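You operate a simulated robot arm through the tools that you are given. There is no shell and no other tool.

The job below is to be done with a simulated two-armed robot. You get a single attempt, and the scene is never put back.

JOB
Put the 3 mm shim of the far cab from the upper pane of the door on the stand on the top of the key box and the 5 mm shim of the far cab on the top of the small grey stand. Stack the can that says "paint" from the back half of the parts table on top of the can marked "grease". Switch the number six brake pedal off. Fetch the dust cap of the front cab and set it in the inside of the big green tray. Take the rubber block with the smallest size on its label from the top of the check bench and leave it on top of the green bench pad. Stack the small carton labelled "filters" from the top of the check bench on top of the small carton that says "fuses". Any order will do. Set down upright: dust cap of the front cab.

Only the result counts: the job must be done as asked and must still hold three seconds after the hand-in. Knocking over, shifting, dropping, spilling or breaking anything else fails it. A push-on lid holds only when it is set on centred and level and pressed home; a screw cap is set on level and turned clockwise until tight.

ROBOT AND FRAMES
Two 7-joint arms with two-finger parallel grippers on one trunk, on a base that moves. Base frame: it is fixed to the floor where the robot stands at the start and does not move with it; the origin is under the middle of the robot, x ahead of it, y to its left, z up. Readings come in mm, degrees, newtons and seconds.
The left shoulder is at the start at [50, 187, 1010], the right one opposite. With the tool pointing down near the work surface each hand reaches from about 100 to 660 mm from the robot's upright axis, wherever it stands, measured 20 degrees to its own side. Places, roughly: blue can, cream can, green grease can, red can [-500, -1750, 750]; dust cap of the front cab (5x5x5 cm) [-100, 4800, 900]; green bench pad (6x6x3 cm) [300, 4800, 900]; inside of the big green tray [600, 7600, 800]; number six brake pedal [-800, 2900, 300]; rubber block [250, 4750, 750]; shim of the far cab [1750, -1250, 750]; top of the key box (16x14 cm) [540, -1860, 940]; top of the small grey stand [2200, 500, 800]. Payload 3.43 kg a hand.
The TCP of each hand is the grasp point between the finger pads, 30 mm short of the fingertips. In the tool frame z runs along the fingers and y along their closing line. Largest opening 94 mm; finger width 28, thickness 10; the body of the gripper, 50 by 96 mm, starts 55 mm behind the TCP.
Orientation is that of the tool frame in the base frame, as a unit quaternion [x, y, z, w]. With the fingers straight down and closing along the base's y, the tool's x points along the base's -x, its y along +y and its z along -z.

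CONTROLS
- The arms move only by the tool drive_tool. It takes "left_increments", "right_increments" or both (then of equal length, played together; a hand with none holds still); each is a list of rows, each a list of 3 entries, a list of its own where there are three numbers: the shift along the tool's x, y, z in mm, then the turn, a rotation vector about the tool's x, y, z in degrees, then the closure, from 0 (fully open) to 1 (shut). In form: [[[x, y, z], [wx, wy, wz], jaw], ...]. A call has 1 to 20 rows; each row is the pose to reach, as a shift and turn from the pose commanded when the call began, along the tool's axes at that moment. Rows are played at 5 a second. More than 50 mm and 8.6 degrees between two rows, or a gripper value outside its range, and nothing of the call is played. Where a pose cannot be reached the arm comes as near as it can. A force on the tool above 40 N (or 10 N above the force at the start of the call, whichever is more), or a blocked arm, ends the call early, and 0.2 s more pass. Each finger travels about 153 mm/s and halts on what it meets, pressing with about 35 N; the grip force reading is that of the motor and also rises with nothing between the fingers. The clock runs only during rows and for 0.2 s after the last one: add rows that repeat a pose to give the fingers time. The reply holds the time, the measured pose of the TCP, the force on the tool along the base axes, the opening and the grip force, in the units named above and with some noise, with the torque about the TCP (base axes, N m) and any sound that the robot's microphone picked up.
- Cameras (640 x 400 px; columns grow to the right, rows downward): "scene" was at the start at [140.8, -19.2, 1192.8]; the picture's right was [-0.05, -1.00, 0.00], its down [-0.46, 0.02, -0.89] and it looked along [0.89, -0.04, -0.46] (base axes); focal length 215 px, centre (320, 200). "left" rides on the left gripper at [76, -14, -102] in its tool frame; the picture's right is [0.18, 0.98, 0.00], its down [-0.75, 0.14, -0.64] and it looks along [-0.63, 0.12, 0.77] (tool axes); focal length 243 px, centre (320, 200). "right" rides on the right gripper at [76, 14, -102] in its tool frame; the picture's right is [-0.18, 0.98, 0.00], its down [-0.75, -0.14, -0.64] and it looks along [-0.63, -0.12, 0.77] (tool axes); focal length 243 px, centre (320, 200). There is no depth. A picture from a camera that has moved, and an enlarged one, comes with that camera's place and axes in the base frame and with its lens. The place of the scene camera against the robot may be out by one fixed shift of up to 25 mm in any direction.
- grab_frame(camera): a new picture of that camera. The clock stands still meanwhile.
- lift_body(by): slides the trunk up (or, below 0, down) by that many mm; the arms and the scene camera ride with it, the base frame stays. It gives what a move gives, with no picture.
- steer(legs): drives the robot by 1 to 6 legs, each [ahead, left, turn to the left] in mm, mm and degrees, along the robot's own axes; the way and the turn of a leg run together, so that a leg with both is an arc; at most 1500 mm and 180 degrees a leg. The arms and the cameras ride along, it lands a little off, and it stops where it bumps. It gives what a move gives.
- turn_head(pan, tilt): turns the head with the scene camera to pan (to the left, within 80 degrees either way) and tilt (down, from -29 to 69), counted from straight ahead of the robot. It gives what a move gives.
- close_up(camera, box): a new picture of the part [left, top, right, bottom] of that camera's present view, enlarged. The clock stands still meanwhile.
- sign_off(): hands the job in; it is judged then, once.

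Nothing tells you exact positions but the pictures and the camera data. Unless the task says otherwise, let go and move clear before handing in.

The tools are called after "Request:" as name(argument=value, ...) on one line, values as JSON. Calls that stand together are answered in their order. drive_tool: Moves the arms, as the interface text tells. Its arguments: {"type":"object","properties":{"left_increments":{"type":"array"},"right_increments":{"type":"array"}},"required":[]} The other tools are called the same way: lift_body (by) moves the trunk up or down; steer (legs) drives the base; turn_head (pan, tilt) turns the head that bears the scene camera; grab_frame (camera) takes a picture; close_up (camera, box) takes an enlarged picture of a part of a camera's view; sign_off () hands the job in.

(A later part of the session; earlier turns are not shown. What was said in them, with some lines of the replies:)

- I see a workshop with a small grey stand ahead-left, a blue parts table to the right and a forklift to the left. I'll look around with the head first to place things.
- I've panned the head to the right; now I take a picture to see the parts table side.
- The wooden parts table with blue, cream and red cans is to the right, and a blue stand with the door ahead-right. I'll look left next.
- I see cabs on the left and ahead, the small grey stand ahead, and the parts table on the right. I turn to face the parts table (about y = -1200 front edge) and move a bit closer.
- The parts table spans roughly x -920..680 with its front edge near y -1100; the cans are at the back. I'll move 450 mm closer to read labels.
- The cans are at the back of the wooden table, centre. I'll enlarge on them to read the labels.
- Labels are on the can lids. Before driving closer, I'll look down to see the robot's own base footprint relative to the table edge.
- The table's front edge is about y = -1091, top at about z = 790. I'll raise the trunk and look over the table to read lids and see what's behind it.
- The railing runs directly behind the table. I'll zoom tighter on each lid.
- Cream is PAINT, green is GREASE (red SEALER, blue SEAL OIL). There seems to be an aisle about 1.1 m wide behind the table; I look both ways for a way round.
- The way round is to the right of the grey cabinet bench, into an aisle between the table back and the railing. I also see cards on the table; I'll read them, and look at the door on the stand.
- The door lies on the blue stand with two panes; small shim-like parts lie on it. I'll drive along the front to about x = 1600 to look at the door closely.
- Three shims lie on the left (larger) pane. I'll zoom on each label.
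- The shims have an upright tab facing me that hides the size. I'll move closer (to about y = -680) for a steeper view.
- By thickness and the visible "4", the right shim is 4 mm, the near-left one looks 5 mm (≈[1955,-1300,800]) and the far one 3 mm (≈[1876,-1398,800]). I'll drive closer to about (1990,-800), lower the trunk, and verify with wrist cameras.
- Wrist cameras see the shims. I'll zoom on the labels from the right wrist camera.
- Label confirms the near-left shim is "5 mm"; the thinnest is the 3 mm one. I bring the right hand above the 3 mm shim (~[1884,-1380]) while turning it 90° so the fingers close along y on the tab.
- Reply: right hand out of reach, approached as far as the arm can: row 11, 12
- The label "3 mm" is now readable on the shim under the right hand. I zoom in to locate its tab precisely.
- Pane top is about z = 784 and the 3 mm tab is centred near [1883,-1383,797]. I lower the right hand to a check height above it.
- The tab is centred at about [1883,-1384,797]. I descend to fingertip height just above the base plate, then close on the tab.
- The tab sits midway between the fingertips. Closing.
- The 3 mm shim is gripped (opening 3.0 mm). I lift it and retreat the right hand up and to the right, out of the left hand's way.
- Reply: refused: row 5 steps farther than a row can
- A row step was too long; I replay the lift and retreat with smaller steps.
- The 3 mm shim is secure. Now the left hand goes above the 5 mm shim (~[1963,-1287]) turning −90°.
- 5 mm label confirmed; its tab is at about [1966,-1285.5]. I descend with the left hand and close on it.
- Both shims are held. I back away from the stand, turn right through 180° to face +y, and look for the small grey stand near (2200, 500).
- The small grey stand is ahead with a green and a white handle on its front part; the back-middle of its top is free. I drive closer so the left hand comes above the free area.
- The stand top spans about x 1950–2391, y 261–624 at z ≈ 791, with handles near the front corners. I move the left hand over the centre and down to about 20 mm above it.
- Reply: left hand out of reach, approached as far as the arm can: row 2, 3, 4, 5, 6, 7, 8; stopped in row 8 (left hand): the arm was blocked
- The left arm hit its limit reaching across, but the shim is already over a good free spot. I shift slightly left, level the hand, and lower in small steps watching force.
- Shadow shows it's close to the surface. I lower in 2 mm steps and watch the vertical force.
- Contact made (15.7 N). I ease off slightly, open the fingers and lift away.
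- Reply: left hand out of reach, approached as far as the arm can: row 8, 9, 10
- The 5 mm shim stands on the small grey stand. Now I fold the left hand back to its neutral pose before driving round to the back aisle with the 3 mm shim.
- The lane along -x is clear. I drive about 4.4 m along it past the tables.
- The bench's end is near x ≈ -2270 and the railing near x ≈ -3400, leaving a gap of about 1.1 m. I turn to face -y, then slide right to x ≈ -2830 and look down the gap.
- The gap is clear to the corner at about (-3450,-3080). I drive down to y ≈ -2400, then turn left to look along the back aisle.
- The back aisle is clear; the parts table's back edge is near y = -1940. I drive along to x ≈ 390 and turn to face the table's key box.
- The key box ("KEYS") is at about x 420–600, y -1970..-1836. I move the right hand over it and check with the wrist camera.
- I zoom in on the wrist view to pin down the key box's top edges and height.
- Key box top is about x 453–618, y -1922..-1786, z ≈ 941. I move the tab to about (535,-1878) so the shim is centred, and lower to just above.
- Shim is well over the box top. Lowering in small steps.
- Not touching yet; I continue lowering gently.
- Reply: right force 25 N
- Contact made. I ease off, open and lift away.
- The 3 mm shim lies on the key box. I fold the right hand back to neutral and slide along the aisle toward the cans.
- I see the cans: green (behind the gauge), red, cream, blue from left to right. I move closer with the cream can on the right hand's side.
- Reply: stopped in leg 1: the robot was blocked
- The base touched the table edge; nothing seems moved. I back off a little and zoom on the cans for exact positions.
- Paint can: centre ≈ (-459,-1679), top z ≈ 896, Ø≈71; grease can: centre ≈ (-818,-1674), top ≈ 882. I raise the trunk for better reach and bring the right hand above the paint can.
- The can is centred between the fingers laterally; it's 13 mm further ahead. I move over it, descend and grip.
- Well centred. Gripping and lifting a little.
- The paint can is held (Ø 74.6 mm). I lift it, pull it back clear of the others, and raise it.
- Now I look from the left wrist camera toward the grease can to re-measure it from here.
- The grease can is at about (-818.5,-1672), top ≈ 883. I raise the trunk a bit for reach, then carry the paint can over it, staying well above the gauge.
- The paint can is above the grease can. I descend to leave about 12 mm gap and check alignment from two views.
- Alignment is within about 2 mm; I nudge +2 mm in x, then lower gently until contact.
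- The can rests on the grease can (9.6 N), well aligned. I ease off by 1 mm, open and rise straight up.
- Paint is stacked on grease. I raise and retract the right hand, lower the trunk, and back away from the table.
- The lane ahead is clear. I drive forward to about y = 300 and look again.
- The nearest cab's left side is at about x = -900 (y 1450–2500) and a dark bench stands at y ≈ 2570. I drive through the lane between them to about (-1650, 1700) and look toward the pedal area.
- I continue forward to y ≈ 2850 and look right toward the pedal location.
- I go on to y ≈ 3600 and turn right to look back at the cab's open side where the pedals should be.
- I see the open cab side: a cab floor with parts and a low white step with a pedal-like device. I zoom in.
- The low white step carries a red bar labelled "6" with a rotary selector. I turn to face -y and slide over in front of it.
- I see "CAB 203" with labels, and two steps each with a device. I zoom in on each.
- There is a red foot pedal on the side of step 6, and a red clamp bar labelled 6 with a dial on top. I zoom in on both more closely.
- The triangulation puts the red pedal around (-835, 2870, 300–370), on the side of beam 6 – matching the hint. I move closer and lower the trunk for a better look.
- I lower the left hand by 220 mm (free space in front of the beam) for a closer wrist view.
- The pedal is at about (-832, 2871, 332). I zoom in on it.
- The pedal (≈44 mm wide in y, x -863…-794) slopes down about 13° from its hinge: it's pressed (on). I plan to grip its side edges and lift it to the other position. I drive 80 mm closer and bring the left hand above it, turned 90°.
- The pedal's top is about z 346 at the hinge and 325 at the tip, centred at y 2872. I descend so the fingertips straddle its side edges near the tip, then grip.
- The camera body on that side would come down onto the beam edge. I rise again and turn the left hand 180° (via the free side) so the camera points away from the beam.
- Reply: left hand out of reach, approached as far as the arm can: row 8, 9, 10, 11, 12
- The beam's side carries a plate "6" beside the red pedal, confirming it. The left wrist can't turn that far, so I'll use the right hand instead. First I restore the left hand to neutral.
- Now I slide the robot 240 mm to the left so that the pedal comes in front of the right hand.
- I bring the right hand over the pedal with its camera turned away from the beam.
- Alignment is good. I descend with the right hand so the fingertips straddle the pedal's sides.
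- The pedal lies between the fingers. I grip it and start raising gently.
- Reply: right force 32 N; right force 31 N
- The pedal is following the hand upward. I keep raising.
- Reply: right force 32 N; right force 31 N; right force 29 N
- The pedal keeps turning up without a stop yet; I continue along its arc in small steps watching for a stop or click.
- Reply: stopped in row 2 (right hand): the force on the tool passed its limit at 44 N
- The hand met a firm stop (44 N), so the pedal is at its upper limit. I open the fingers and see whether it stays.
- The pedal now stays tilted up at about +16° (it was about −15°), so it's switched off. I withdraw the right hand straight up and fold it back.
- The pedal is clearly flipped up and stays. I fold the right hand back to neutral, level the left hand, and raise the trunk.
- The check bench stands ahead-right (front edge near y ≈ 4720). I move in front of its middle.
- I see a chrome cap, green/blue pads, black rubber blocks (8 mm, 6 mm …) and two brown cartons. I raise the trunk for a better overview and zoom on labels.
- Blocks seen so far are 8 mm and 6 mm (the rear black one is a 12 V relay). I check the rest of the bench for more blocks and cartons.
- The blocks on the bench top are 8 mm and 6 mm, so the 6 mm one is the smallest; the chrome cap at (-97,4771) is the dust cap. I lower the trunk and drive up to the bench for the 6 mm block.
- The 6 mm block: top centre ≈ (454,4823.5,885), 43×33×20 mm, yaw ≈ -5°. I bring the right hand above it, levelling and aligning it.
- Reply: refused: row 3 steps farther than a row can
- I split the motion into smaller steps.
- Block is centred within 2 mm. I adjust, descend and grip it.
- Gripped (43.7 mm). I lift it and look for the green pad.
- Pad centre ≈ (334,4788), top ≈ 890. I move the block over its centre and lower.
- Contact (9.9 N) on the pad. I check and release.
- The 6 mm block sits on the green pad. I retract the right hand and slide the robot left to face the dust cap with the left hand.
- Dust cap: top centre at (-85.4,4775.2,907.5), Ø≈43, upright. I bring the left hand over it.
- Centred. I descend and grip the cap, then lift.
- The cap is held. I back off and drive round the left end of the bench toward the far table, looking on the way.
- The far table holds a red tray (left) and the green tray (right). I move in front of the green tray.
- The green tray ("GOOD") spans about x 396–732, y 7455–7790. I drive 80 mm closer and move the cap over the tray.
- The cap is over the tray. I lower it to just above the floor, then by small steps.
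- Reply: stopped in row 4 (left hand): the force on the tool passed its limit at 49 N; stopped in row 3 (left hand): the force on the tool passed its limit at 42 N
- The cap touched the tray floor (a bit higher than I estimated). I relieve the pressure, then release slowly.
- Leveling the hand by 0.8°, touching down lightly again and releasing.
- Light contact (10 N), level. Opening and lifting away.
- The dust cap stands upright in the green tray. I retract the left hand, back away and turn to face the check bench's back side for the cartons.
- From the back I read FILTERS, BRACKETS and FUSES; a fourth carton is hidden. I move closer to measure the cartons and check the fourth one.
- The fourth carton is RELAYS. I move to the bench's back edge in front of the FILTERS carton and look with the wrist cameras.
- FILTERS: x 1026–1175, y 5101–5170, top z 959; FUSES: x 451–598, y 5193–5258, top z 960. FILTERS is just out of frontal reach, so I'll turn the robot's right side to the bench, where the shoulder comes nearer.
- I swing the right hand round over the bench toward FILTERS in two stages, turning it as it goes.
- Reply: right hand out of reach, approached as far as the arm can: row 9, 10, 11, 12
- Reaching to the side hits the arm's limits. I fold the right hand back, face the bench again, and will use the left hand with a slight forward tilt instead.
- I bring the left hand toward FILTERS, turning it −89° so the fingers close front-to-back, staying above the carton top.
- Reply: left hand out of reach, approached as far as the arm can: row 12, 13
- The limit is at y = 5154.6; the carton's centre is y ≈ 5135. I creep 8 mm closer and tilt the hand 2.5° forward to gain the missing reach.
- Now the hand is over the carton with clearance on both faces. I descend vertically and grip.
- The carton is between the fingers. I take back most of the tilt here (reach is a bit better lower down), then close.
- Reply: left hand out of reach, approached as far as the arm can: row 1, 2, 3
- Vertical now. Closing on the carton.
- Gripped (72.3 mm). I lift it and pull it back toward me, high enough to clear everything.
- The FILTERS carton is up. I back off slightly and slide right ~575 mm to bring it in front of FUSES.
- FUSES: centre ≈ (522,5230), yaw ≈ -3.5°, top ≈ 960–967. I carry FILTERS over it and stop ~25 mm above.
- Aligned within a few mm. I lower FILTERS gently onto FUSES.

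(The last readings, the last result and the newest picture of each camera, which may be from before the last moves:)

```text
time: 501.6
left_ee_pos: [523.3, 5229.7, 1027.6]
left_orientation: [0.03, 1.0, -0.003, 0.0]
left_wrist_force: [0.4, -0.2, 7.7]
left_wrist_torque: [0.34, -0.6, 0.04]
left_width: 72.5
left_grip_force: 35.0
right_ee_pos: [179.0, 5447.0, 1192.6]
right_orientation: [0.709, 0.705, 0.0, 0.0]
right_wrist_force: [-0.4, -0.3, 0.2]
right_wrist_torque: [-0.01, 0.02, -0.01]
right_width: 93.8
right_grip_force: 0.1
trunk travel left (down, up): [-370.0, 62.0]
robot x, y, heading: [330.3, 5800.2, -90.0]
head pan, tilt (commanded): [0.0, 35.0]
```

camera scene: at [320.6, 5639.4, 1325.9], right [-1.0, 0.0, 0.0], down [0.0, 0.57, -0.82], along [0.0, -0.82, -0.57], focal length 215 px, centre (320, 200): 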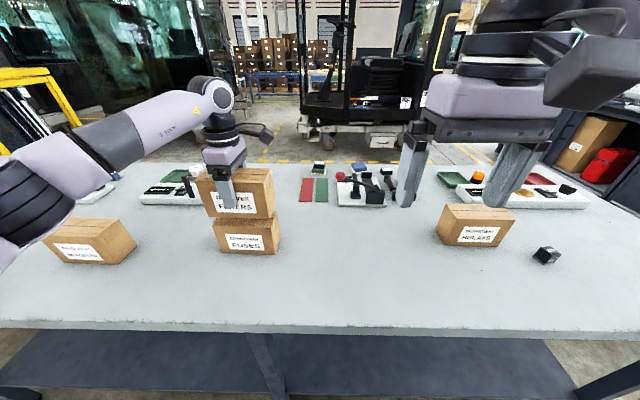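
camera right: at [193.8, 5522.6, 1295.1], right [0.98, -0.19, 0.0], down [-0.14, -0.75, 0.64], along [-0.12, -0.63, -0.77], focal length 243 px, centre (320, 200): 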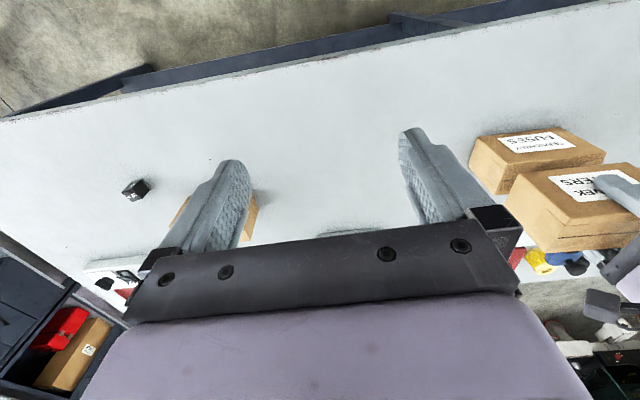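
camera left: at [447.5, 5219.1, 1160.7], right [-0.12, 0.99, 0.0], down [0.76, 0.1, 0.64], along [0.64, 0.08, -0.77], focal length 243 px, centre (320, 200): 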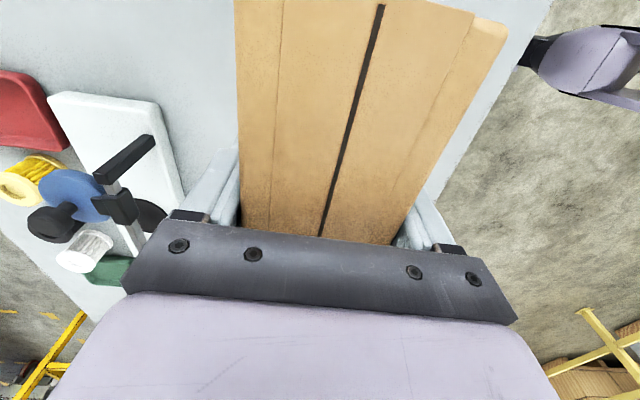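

Contact made. Opening gently and rising straight up.

Request:
drive_tool(left_increments=[[[0, 0, -0.5], [0, 0, 0], 0.25], [[0, 0, -0.5], [0, 0, 0], 0.2], [[0, 0, -0.5], [0, 0, 0], 0.1], [[0, 0, -0.5], [0, 0, 0], 0], [[0, 0, -0.5], [0, 0, 0], 0], [[0, 0, -20], [0, 0, 0], 0], [[0, 0, -45], [0, 0, 0], 0], [[0, 10, -75], [0, 0, 0], 0], [[0, 35, -95], [0, 0, 0], 0]])

Request:
grab_frame(camera="left")

Request:
close_up(camera="scene", box=[150, 150, 300, 260])

```text
time: 503.6
left_ee_pos: [526.2, 5266.4, 1120.0]
left_orientation: [0.03, 1.0, -0.001, -0.001]
left_wrist_force: [-0.1, 0.2, -0.4]
left_wrist_torque: [0.0, 0.0, 0.0]
left_width: 94.1
left_grip_force: 0.0
right_ee_pos: [178.4, 5446.6, 1192.5]
right_orientation: [0.708, 0.706, -0.001, 0.0]
right_wrist_force: [-0.8, -0.1, -0.2]
right_wrist_torque: [-0.04, -0.03, 0.01]
right_width: 94.2
right_grip_force: 0.0
trunk travel left (down, up): [-370.0, 62.0]
robot x, y, heading: [330.5, 5799.4, -90.0]
head pan, tilt (commanded): [0.0, 35.0]
```

```text
taken
camera left: at [449.2, 5255.7, 1223.5], right [-0.12, 0.99, 0.0], down [0.76, 0.1, 0.64], along [0.64, 0.08, -0.77], focal length 243 px, centre (320, 200)
```

left: 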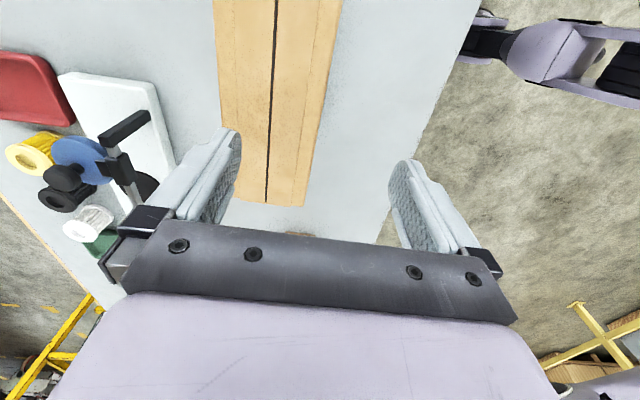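

```text
3.64 times, centred on (225, 205) of scene
camera zoom: at [320.9, 5640.1, 1326.0], right [-1.0, 0.0, 0.0], down [0.0, 0.57, -0.82], along [0.0, -0.82, -0.57], focal length 783 px, centre (666, 182)
```

zoom: 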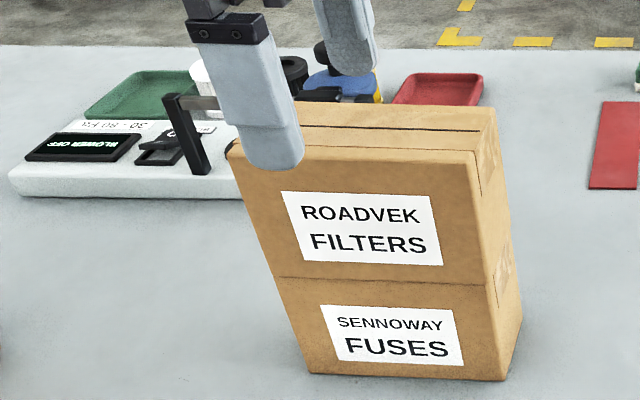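

FILTERS rests on FUSES. I retract the left hand, and double-check the small blue labelled cubes near the gap checker in case they are relevant.

Request:
drive_tool(left_increments=[[[0, 35, -10], [0, 0, 8], 0], [[0, 70, -20], [0, 0, 16], 0], [[0, 105, -30], [0, 0, 24], 0], [[0, 140, -40], [0, 0, 32], 0], [[0, 170, -50], [0, 0, 40], 0], [[0, 190, -60], [0, 0, 48], 0], [[0, 200, -70], [0, 0, 56], 0], [[0, 200, -70], [0, 0, 64], 0], [[0, 200, -70], [0, 0, 72], 0], [[0, 200, -70], [0, 0, 80], 0], [[0, 200, -70], [0, 0, 87], 0]])

Request:
steer(legs=[[-120, 0, 0]])

Request:
turn_head(pan=30, tilt=25)

Request:
grab_frame(camera="scene")

```text
time: 506.0
left_ee_pos: [537.6, 5464.2, 1190.5]
left_orientation: [0.711, 0.703, -0.002, 0.0]
left_wrist_force: [-0.8, -0.3, 0.6]
left_wrist_torque: [0.0, -0.02, 0.01]
left_width: 94.2
left_grip_force: 0.0
right_ee_pos: [178.7, 5445.7, 1192.9]
right_orientation: [0.709, 0.705, 0.0, 0.0]
right_wrist_force: [0.4, -0.3, 0.4]
right_wrist_torque: [-0.03, -0.03, 0.01]
right_width: 93.6
right_grip_force: 0.0
trunk travel left (down, up): [-370.0, 62.0]
robot x, y, heading: [330.5, 5795.6, -89.6]
head pan, tilt (commanded): [0.0, 35.0]
```

```text
time: 507.2
left_ee_pos: [538.3, 5584.9, 1190.6]
left_orientation: [0.709, 0.705, -0.001, 0.0]
left_wrist_force: [0.3, 0.5, 0.5]
left_wrist_torque: [-0.01, 0.04, -0.02]
left_width: 93.8
left_grip_force: 0.0
right_ee_pos: [179.4, 5566.0, 1192.8]
right_orientation: [0.708, 0.706, -0.001, 0.0]
right_wrist_force: [-0.2, 0.3, 0.6]
right_wrist_torque: [-0.03, 0.01, -0.02]
right_width: 93.9
right_grip_force: 0.0
trunk travel left (down, up): [-370.0, 62.0]
robot x, y, heading: [327.8, 5922.1, -90.0]
head pan, tilt (commanded): [0.0, 35.0]
```

```text
time: 508.1
left_ee_pos: [538.3, 5583.9, 1191.3]
left_orientation: [0.709, 0.705, -0.002, 0.0]
left_wrist_force: [-0.6, 0.4, -0.1]
left_wrist_torque: [-0.01, 0.01, 0.02]
left_width: 93.8
left_grip_force: 0.0
right_ee_pos: [178.1, 5563.8, 1192.6]
right_orientation: [0.708, 0.706, 0.0, 0.0]
right_wrist_force: [0.1, -0.2, -0.7]
right_wrist_torque: [0.04, 0.02, 0.02]
right_width: 93.9
right_grip_force: 0.1
trunk travel left (down, up): [-370.0, 62.0]
robot x, y, heading: [329.8, 5918.1, -90.4]
head pan, tilt (commanded): [30.0, 25.0]
```

```text
taken
camera scene: at [366.8, 5767.0, 1341.7], right [-0.87, -0.5, 0.0], down [-0.21, 0.37, -0.91], along [0.45, -0.79, -0.42], focal length 215 px, centre (320, 200)
```

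scene: 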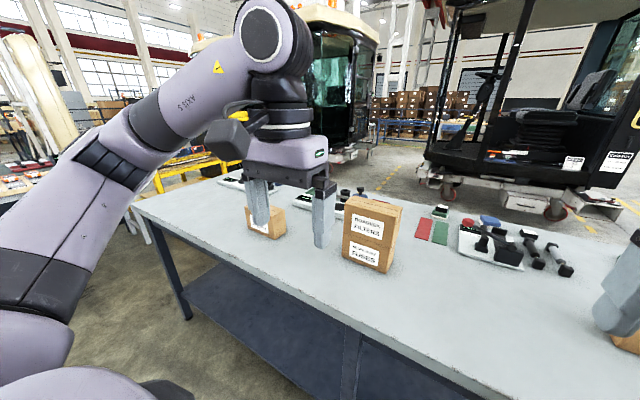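

Request:
turn_head(pan=0, tilt=30)

Request:
grab_frame(camera="scene")

Request:
close_up(camera="scene", box=[230, 150, 400, 240])

Request:
turn_head(pan=-35, tilt=28)

Request:
grab_frame(camera="scene")

```text
time: 509.1
left_ee_pos: [538.4, 5583.5, 1191.2]
left_orientation: [0.709, 0.705, -0.001, 0.0]
left_wrist_force: [0.1, 0.3, 0.7]
left_wrist_torque: [0.0, 0.03, 0.02]
left_width: 93.8
left_grip_force: 0.1
right_ee_pos: [178.6, 5564.7, 1193.7]
right_orientation: [0.708, 0.706, 0.0, 0.0]
right_wrist_force: [-0.4, 0.3, -0.5]
right_wrist_torque: [-0.01, 0.03, 0.02]
right_width: 94.0
right_grip_force: 0.0
trunk travel left (down, up): [-370.0, 62.0]
robot x, y, heading: [329.4, 5921.9, -90.1]
head pan, tilt (commanded): [0.0, 30.0]
```

```text
taken
camera scene: at [320.9, 5756.4, 1333.7], right [-1.0, 0.0, 0.0], down [0.0, 0.5, -0.87], along [0.0, -0.87, -0.5], focal length 215 px, centre (320, 200)
```

scene: 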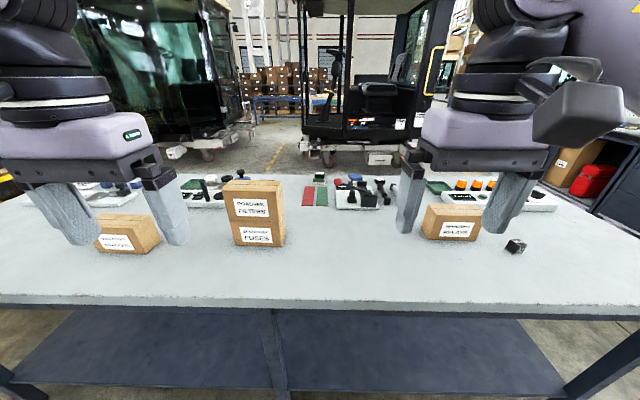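

```text
3.76 times, centred on (315, 195) of scene
camera zoom: at [320.9, 5756.4, 1333.7], right [-1.0, 0.0, 0.0], down [0.0, 0.5, -0.87], along [0.0, -0.87, -0.5], focal length 810 px, centre (339, 219)
```

zoom: 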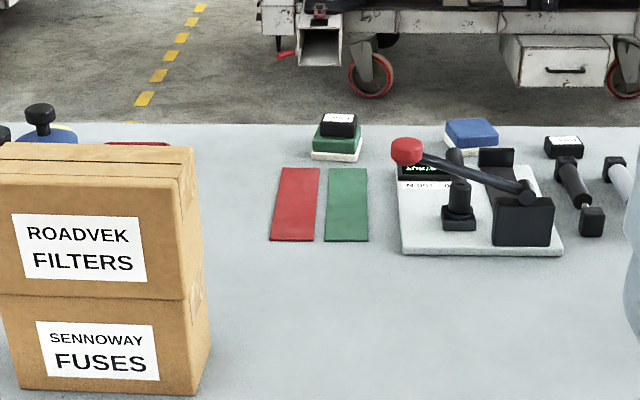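

```text
time: 510.1
left_ee_pos: [538.0, 5584.2, 1190.9]
left_orientation: [0.71, 0.705, -0.001, 0.001]
left_wrist_force: [0.1, -0.1, 0.5]
left_wrist_torque: [0.02, 0.01, -0.02]
left_width: 94.4
left_grip_force: 0.1
right_ee_pos: [178.6, 5565.5, 1193.0]
right_orientation: [0.708, 0.706, 0.0, 0.0]
right_wrist_force: [0.3, -0.6, -0.1]
right_wrist_torque: [-0.02, 0.0, 0.01]
right_width: 94.0
right_grip_force: 0.1
trunk travel left (down, up): [-370.0, 62.0]
robot x, y, heading: [331.9, 5916.8, -90.0]
head pan, tilt (commanded): [-35.0, 28.0]
```

```text
taken
camera scene: at [268.6, 5772.1, 1336.9], right [-0.82, 0.57, 0.0], down [0.27, 0.38, -0.88], along [-0.51, -0.72, -0.47], focal length 215 px, centre (320, 200)
```

scene: 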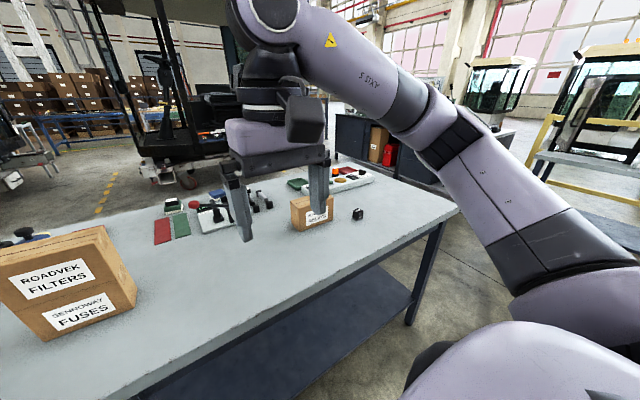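

I notice the neighbouring beam's red pedal in the distance; I'll zoom in on it to compare its position with the number six pedal.

Request:
turn_head(pan=0, tilt=30)

Request:
close_up(camera="scene", box=[292, 138, 340, 168])

Request:
close_up(camera="scene", box=[380, 130, 460, 180])

Request:
close_up(camera="scene", box=[160, 120, 260, 182])

```text
time: 511.1
left_ee_pos: [538.7, 5582.7, 1190.9]
left_orientation: [0.71, 0.704, -0.001, 0.0]
left_wrist_force: [-0.8, 0.4, 0.8]
left_wrist_torque: [0.02, 0.01, 0.0]
left_width: 93.8
left_grip_force: 0.1
right_ee_pos: [179.9, 5565.1, 1192.8]
right_orientation: [0.708, 0.706, -0.001, 0.001]
right_wrist_force: [0.5, -0.2, 0.4]
right_wrist_torque: [-0.01, 0.01, -0.03]
right_width: 94.3
right_grip_force: 0.1
trunk travel left (down, up): [-370.0, 62.0]
robot x, y, heading: [328.5, 5917.7, -90.3]
head pan, tilt (commanded): [0.0, 30.0]
```

```text
13.33 times, centred on (316, 153) of scene
camera zoom: at [320.7, 5756.4, 1333.7], right [-1.0, 0.0, 0.0], down [0.0, 0.5, -0.87], along [0.0, -0.87, -0.5], focal length 2870 px, centre (373, 827)
```

zoom: 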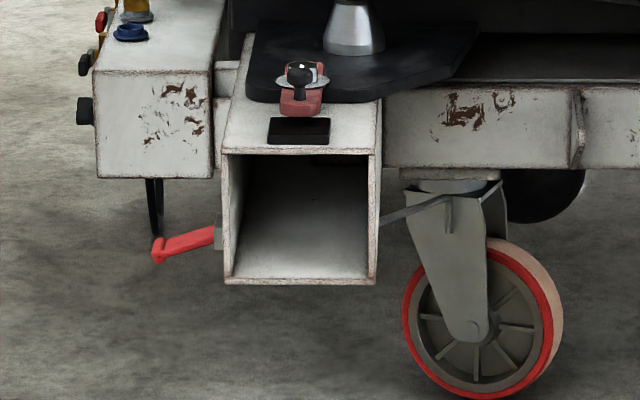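

```text
8.00 times, centred on (420, 155) of scene
camera zoom: at [320.7, 5756.4, 1333.7], right [-1.0, 0.0, 0.0], down [0.0, 0.5, -0.87], along [0.0, -0.87, -0.5], focal length 1722 px, centre (-480, 560)
```

zoom: 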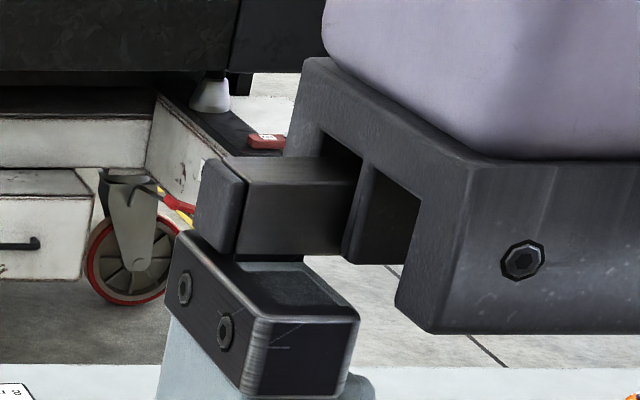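

```text
6.40 times, centred on (210, 151) of scene
camera zoom: at [320.7, 5756.4, 1333.7], right [-1.0, 0.0, 0.0], down [0.0, 0.5, -0.87], along [0.0, -0.87, -0.5], focal length 1378 px, centre (1024, 514)
```

zoom: 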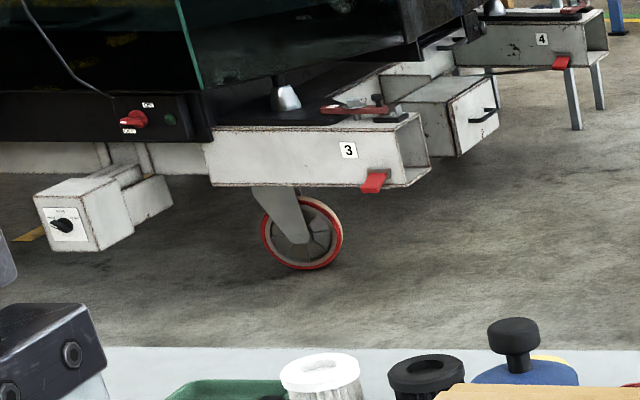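

Request:
close_up(camera="scene", box=[236, 122, 260, 137])

Request:
close_up(camera="scene", box=[206, 140, 230, 155])

Request:
close_up(camera="scene", box=[392, 144, 416, 159])

```text
16.00 times, centred on (248, 130) of scene
camera zoom: at [320.7, 5756.4, 1333.7], right [-1.0, 0.0, 0.0], down [0.0, 0.5, -0.87], along [0.0, -0.87, -0.5], focal length 3444 px, centre (1472, 1328)
```

zoom: 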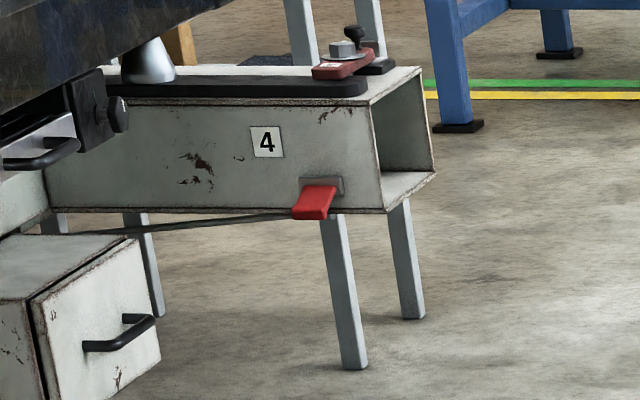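

```text
16.00 times, centred on (218, 148) of scene
camera zoom: at [320.7, 5756.4, 1333.7], right [-1.0, 0.0, 0.0], down [0.0, 0.5, -0.87], along [0.0, -0.87, -0.5], focal length 3444 px, centre (1952, 1040)
```

zoom: 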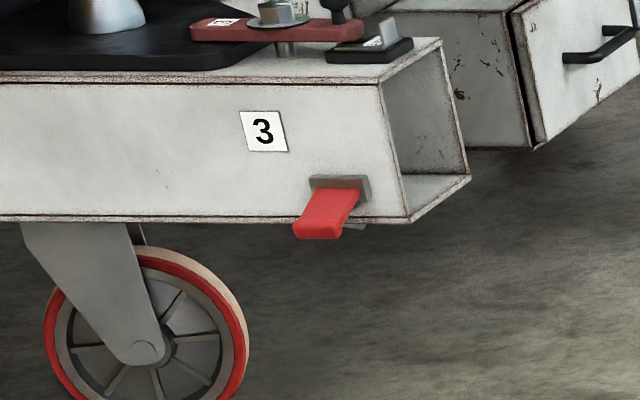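

```text
16.00 times, centred on (404, 152) of scene
camera zoom: at [320.7, 5756.4, 1333.7], right [-1.0, 0.0, 0.0], down [0.0, 0.5, -0.87], along [0.0, -0.87, -0.5], focal length 3444 px, centre (-1024, 976)
```

zoom: 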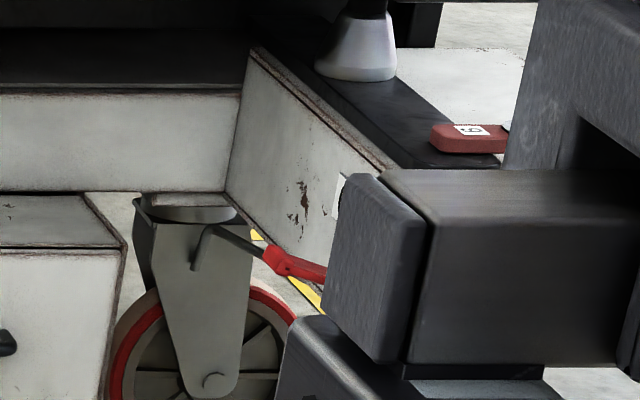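

All the items are in place: 5 mm shim on the small grey stand, 3 mm shim on the key box, PAINT on GREASE, pedal six raised (off, unlike 3, 4 and 5), dust cap upright in the green tray, 6 mm block on the green pad, and FILTERS on FUSES. Both hands are empty and clear, so I hand the job in.

Request:
sign_off()

```text
The job is handed in.
```

I handed the job in with every part done. Nothing has come back from the judging yet, and I saw nothing knocked over or moved that shouldn't have been.

- **Shims:** the 3 mm shim from the door's upper pane is on the key box. The 5 mm shim is on the small grey stand. I took the shims on the door to be the far cab's, because they lie where your notes put them.
- **Cans:** the paint can is stacked on the grease can.
- **Brake pedal six:** I lifted it to its upper stop and it stayed there. It had been tilted down like pedals three, four and five, so I took up to mean off.
- **Dust cap:** the chrome cap from the check bench stands upright in the big green tray. I identified it by its place and size, as it has no label.
- **Rubber block:** the 6 mm block is on the green pad. The only other rubber block I saw on the bench top was marked 8 mm.
- **Cartons:** the filters carton is stacked on the fuses carton.

The robot's base touched the parts table once while moving in for the cans. I backed off, and nothing on the table looked moved. Both hands were empty and clear at hand-in.
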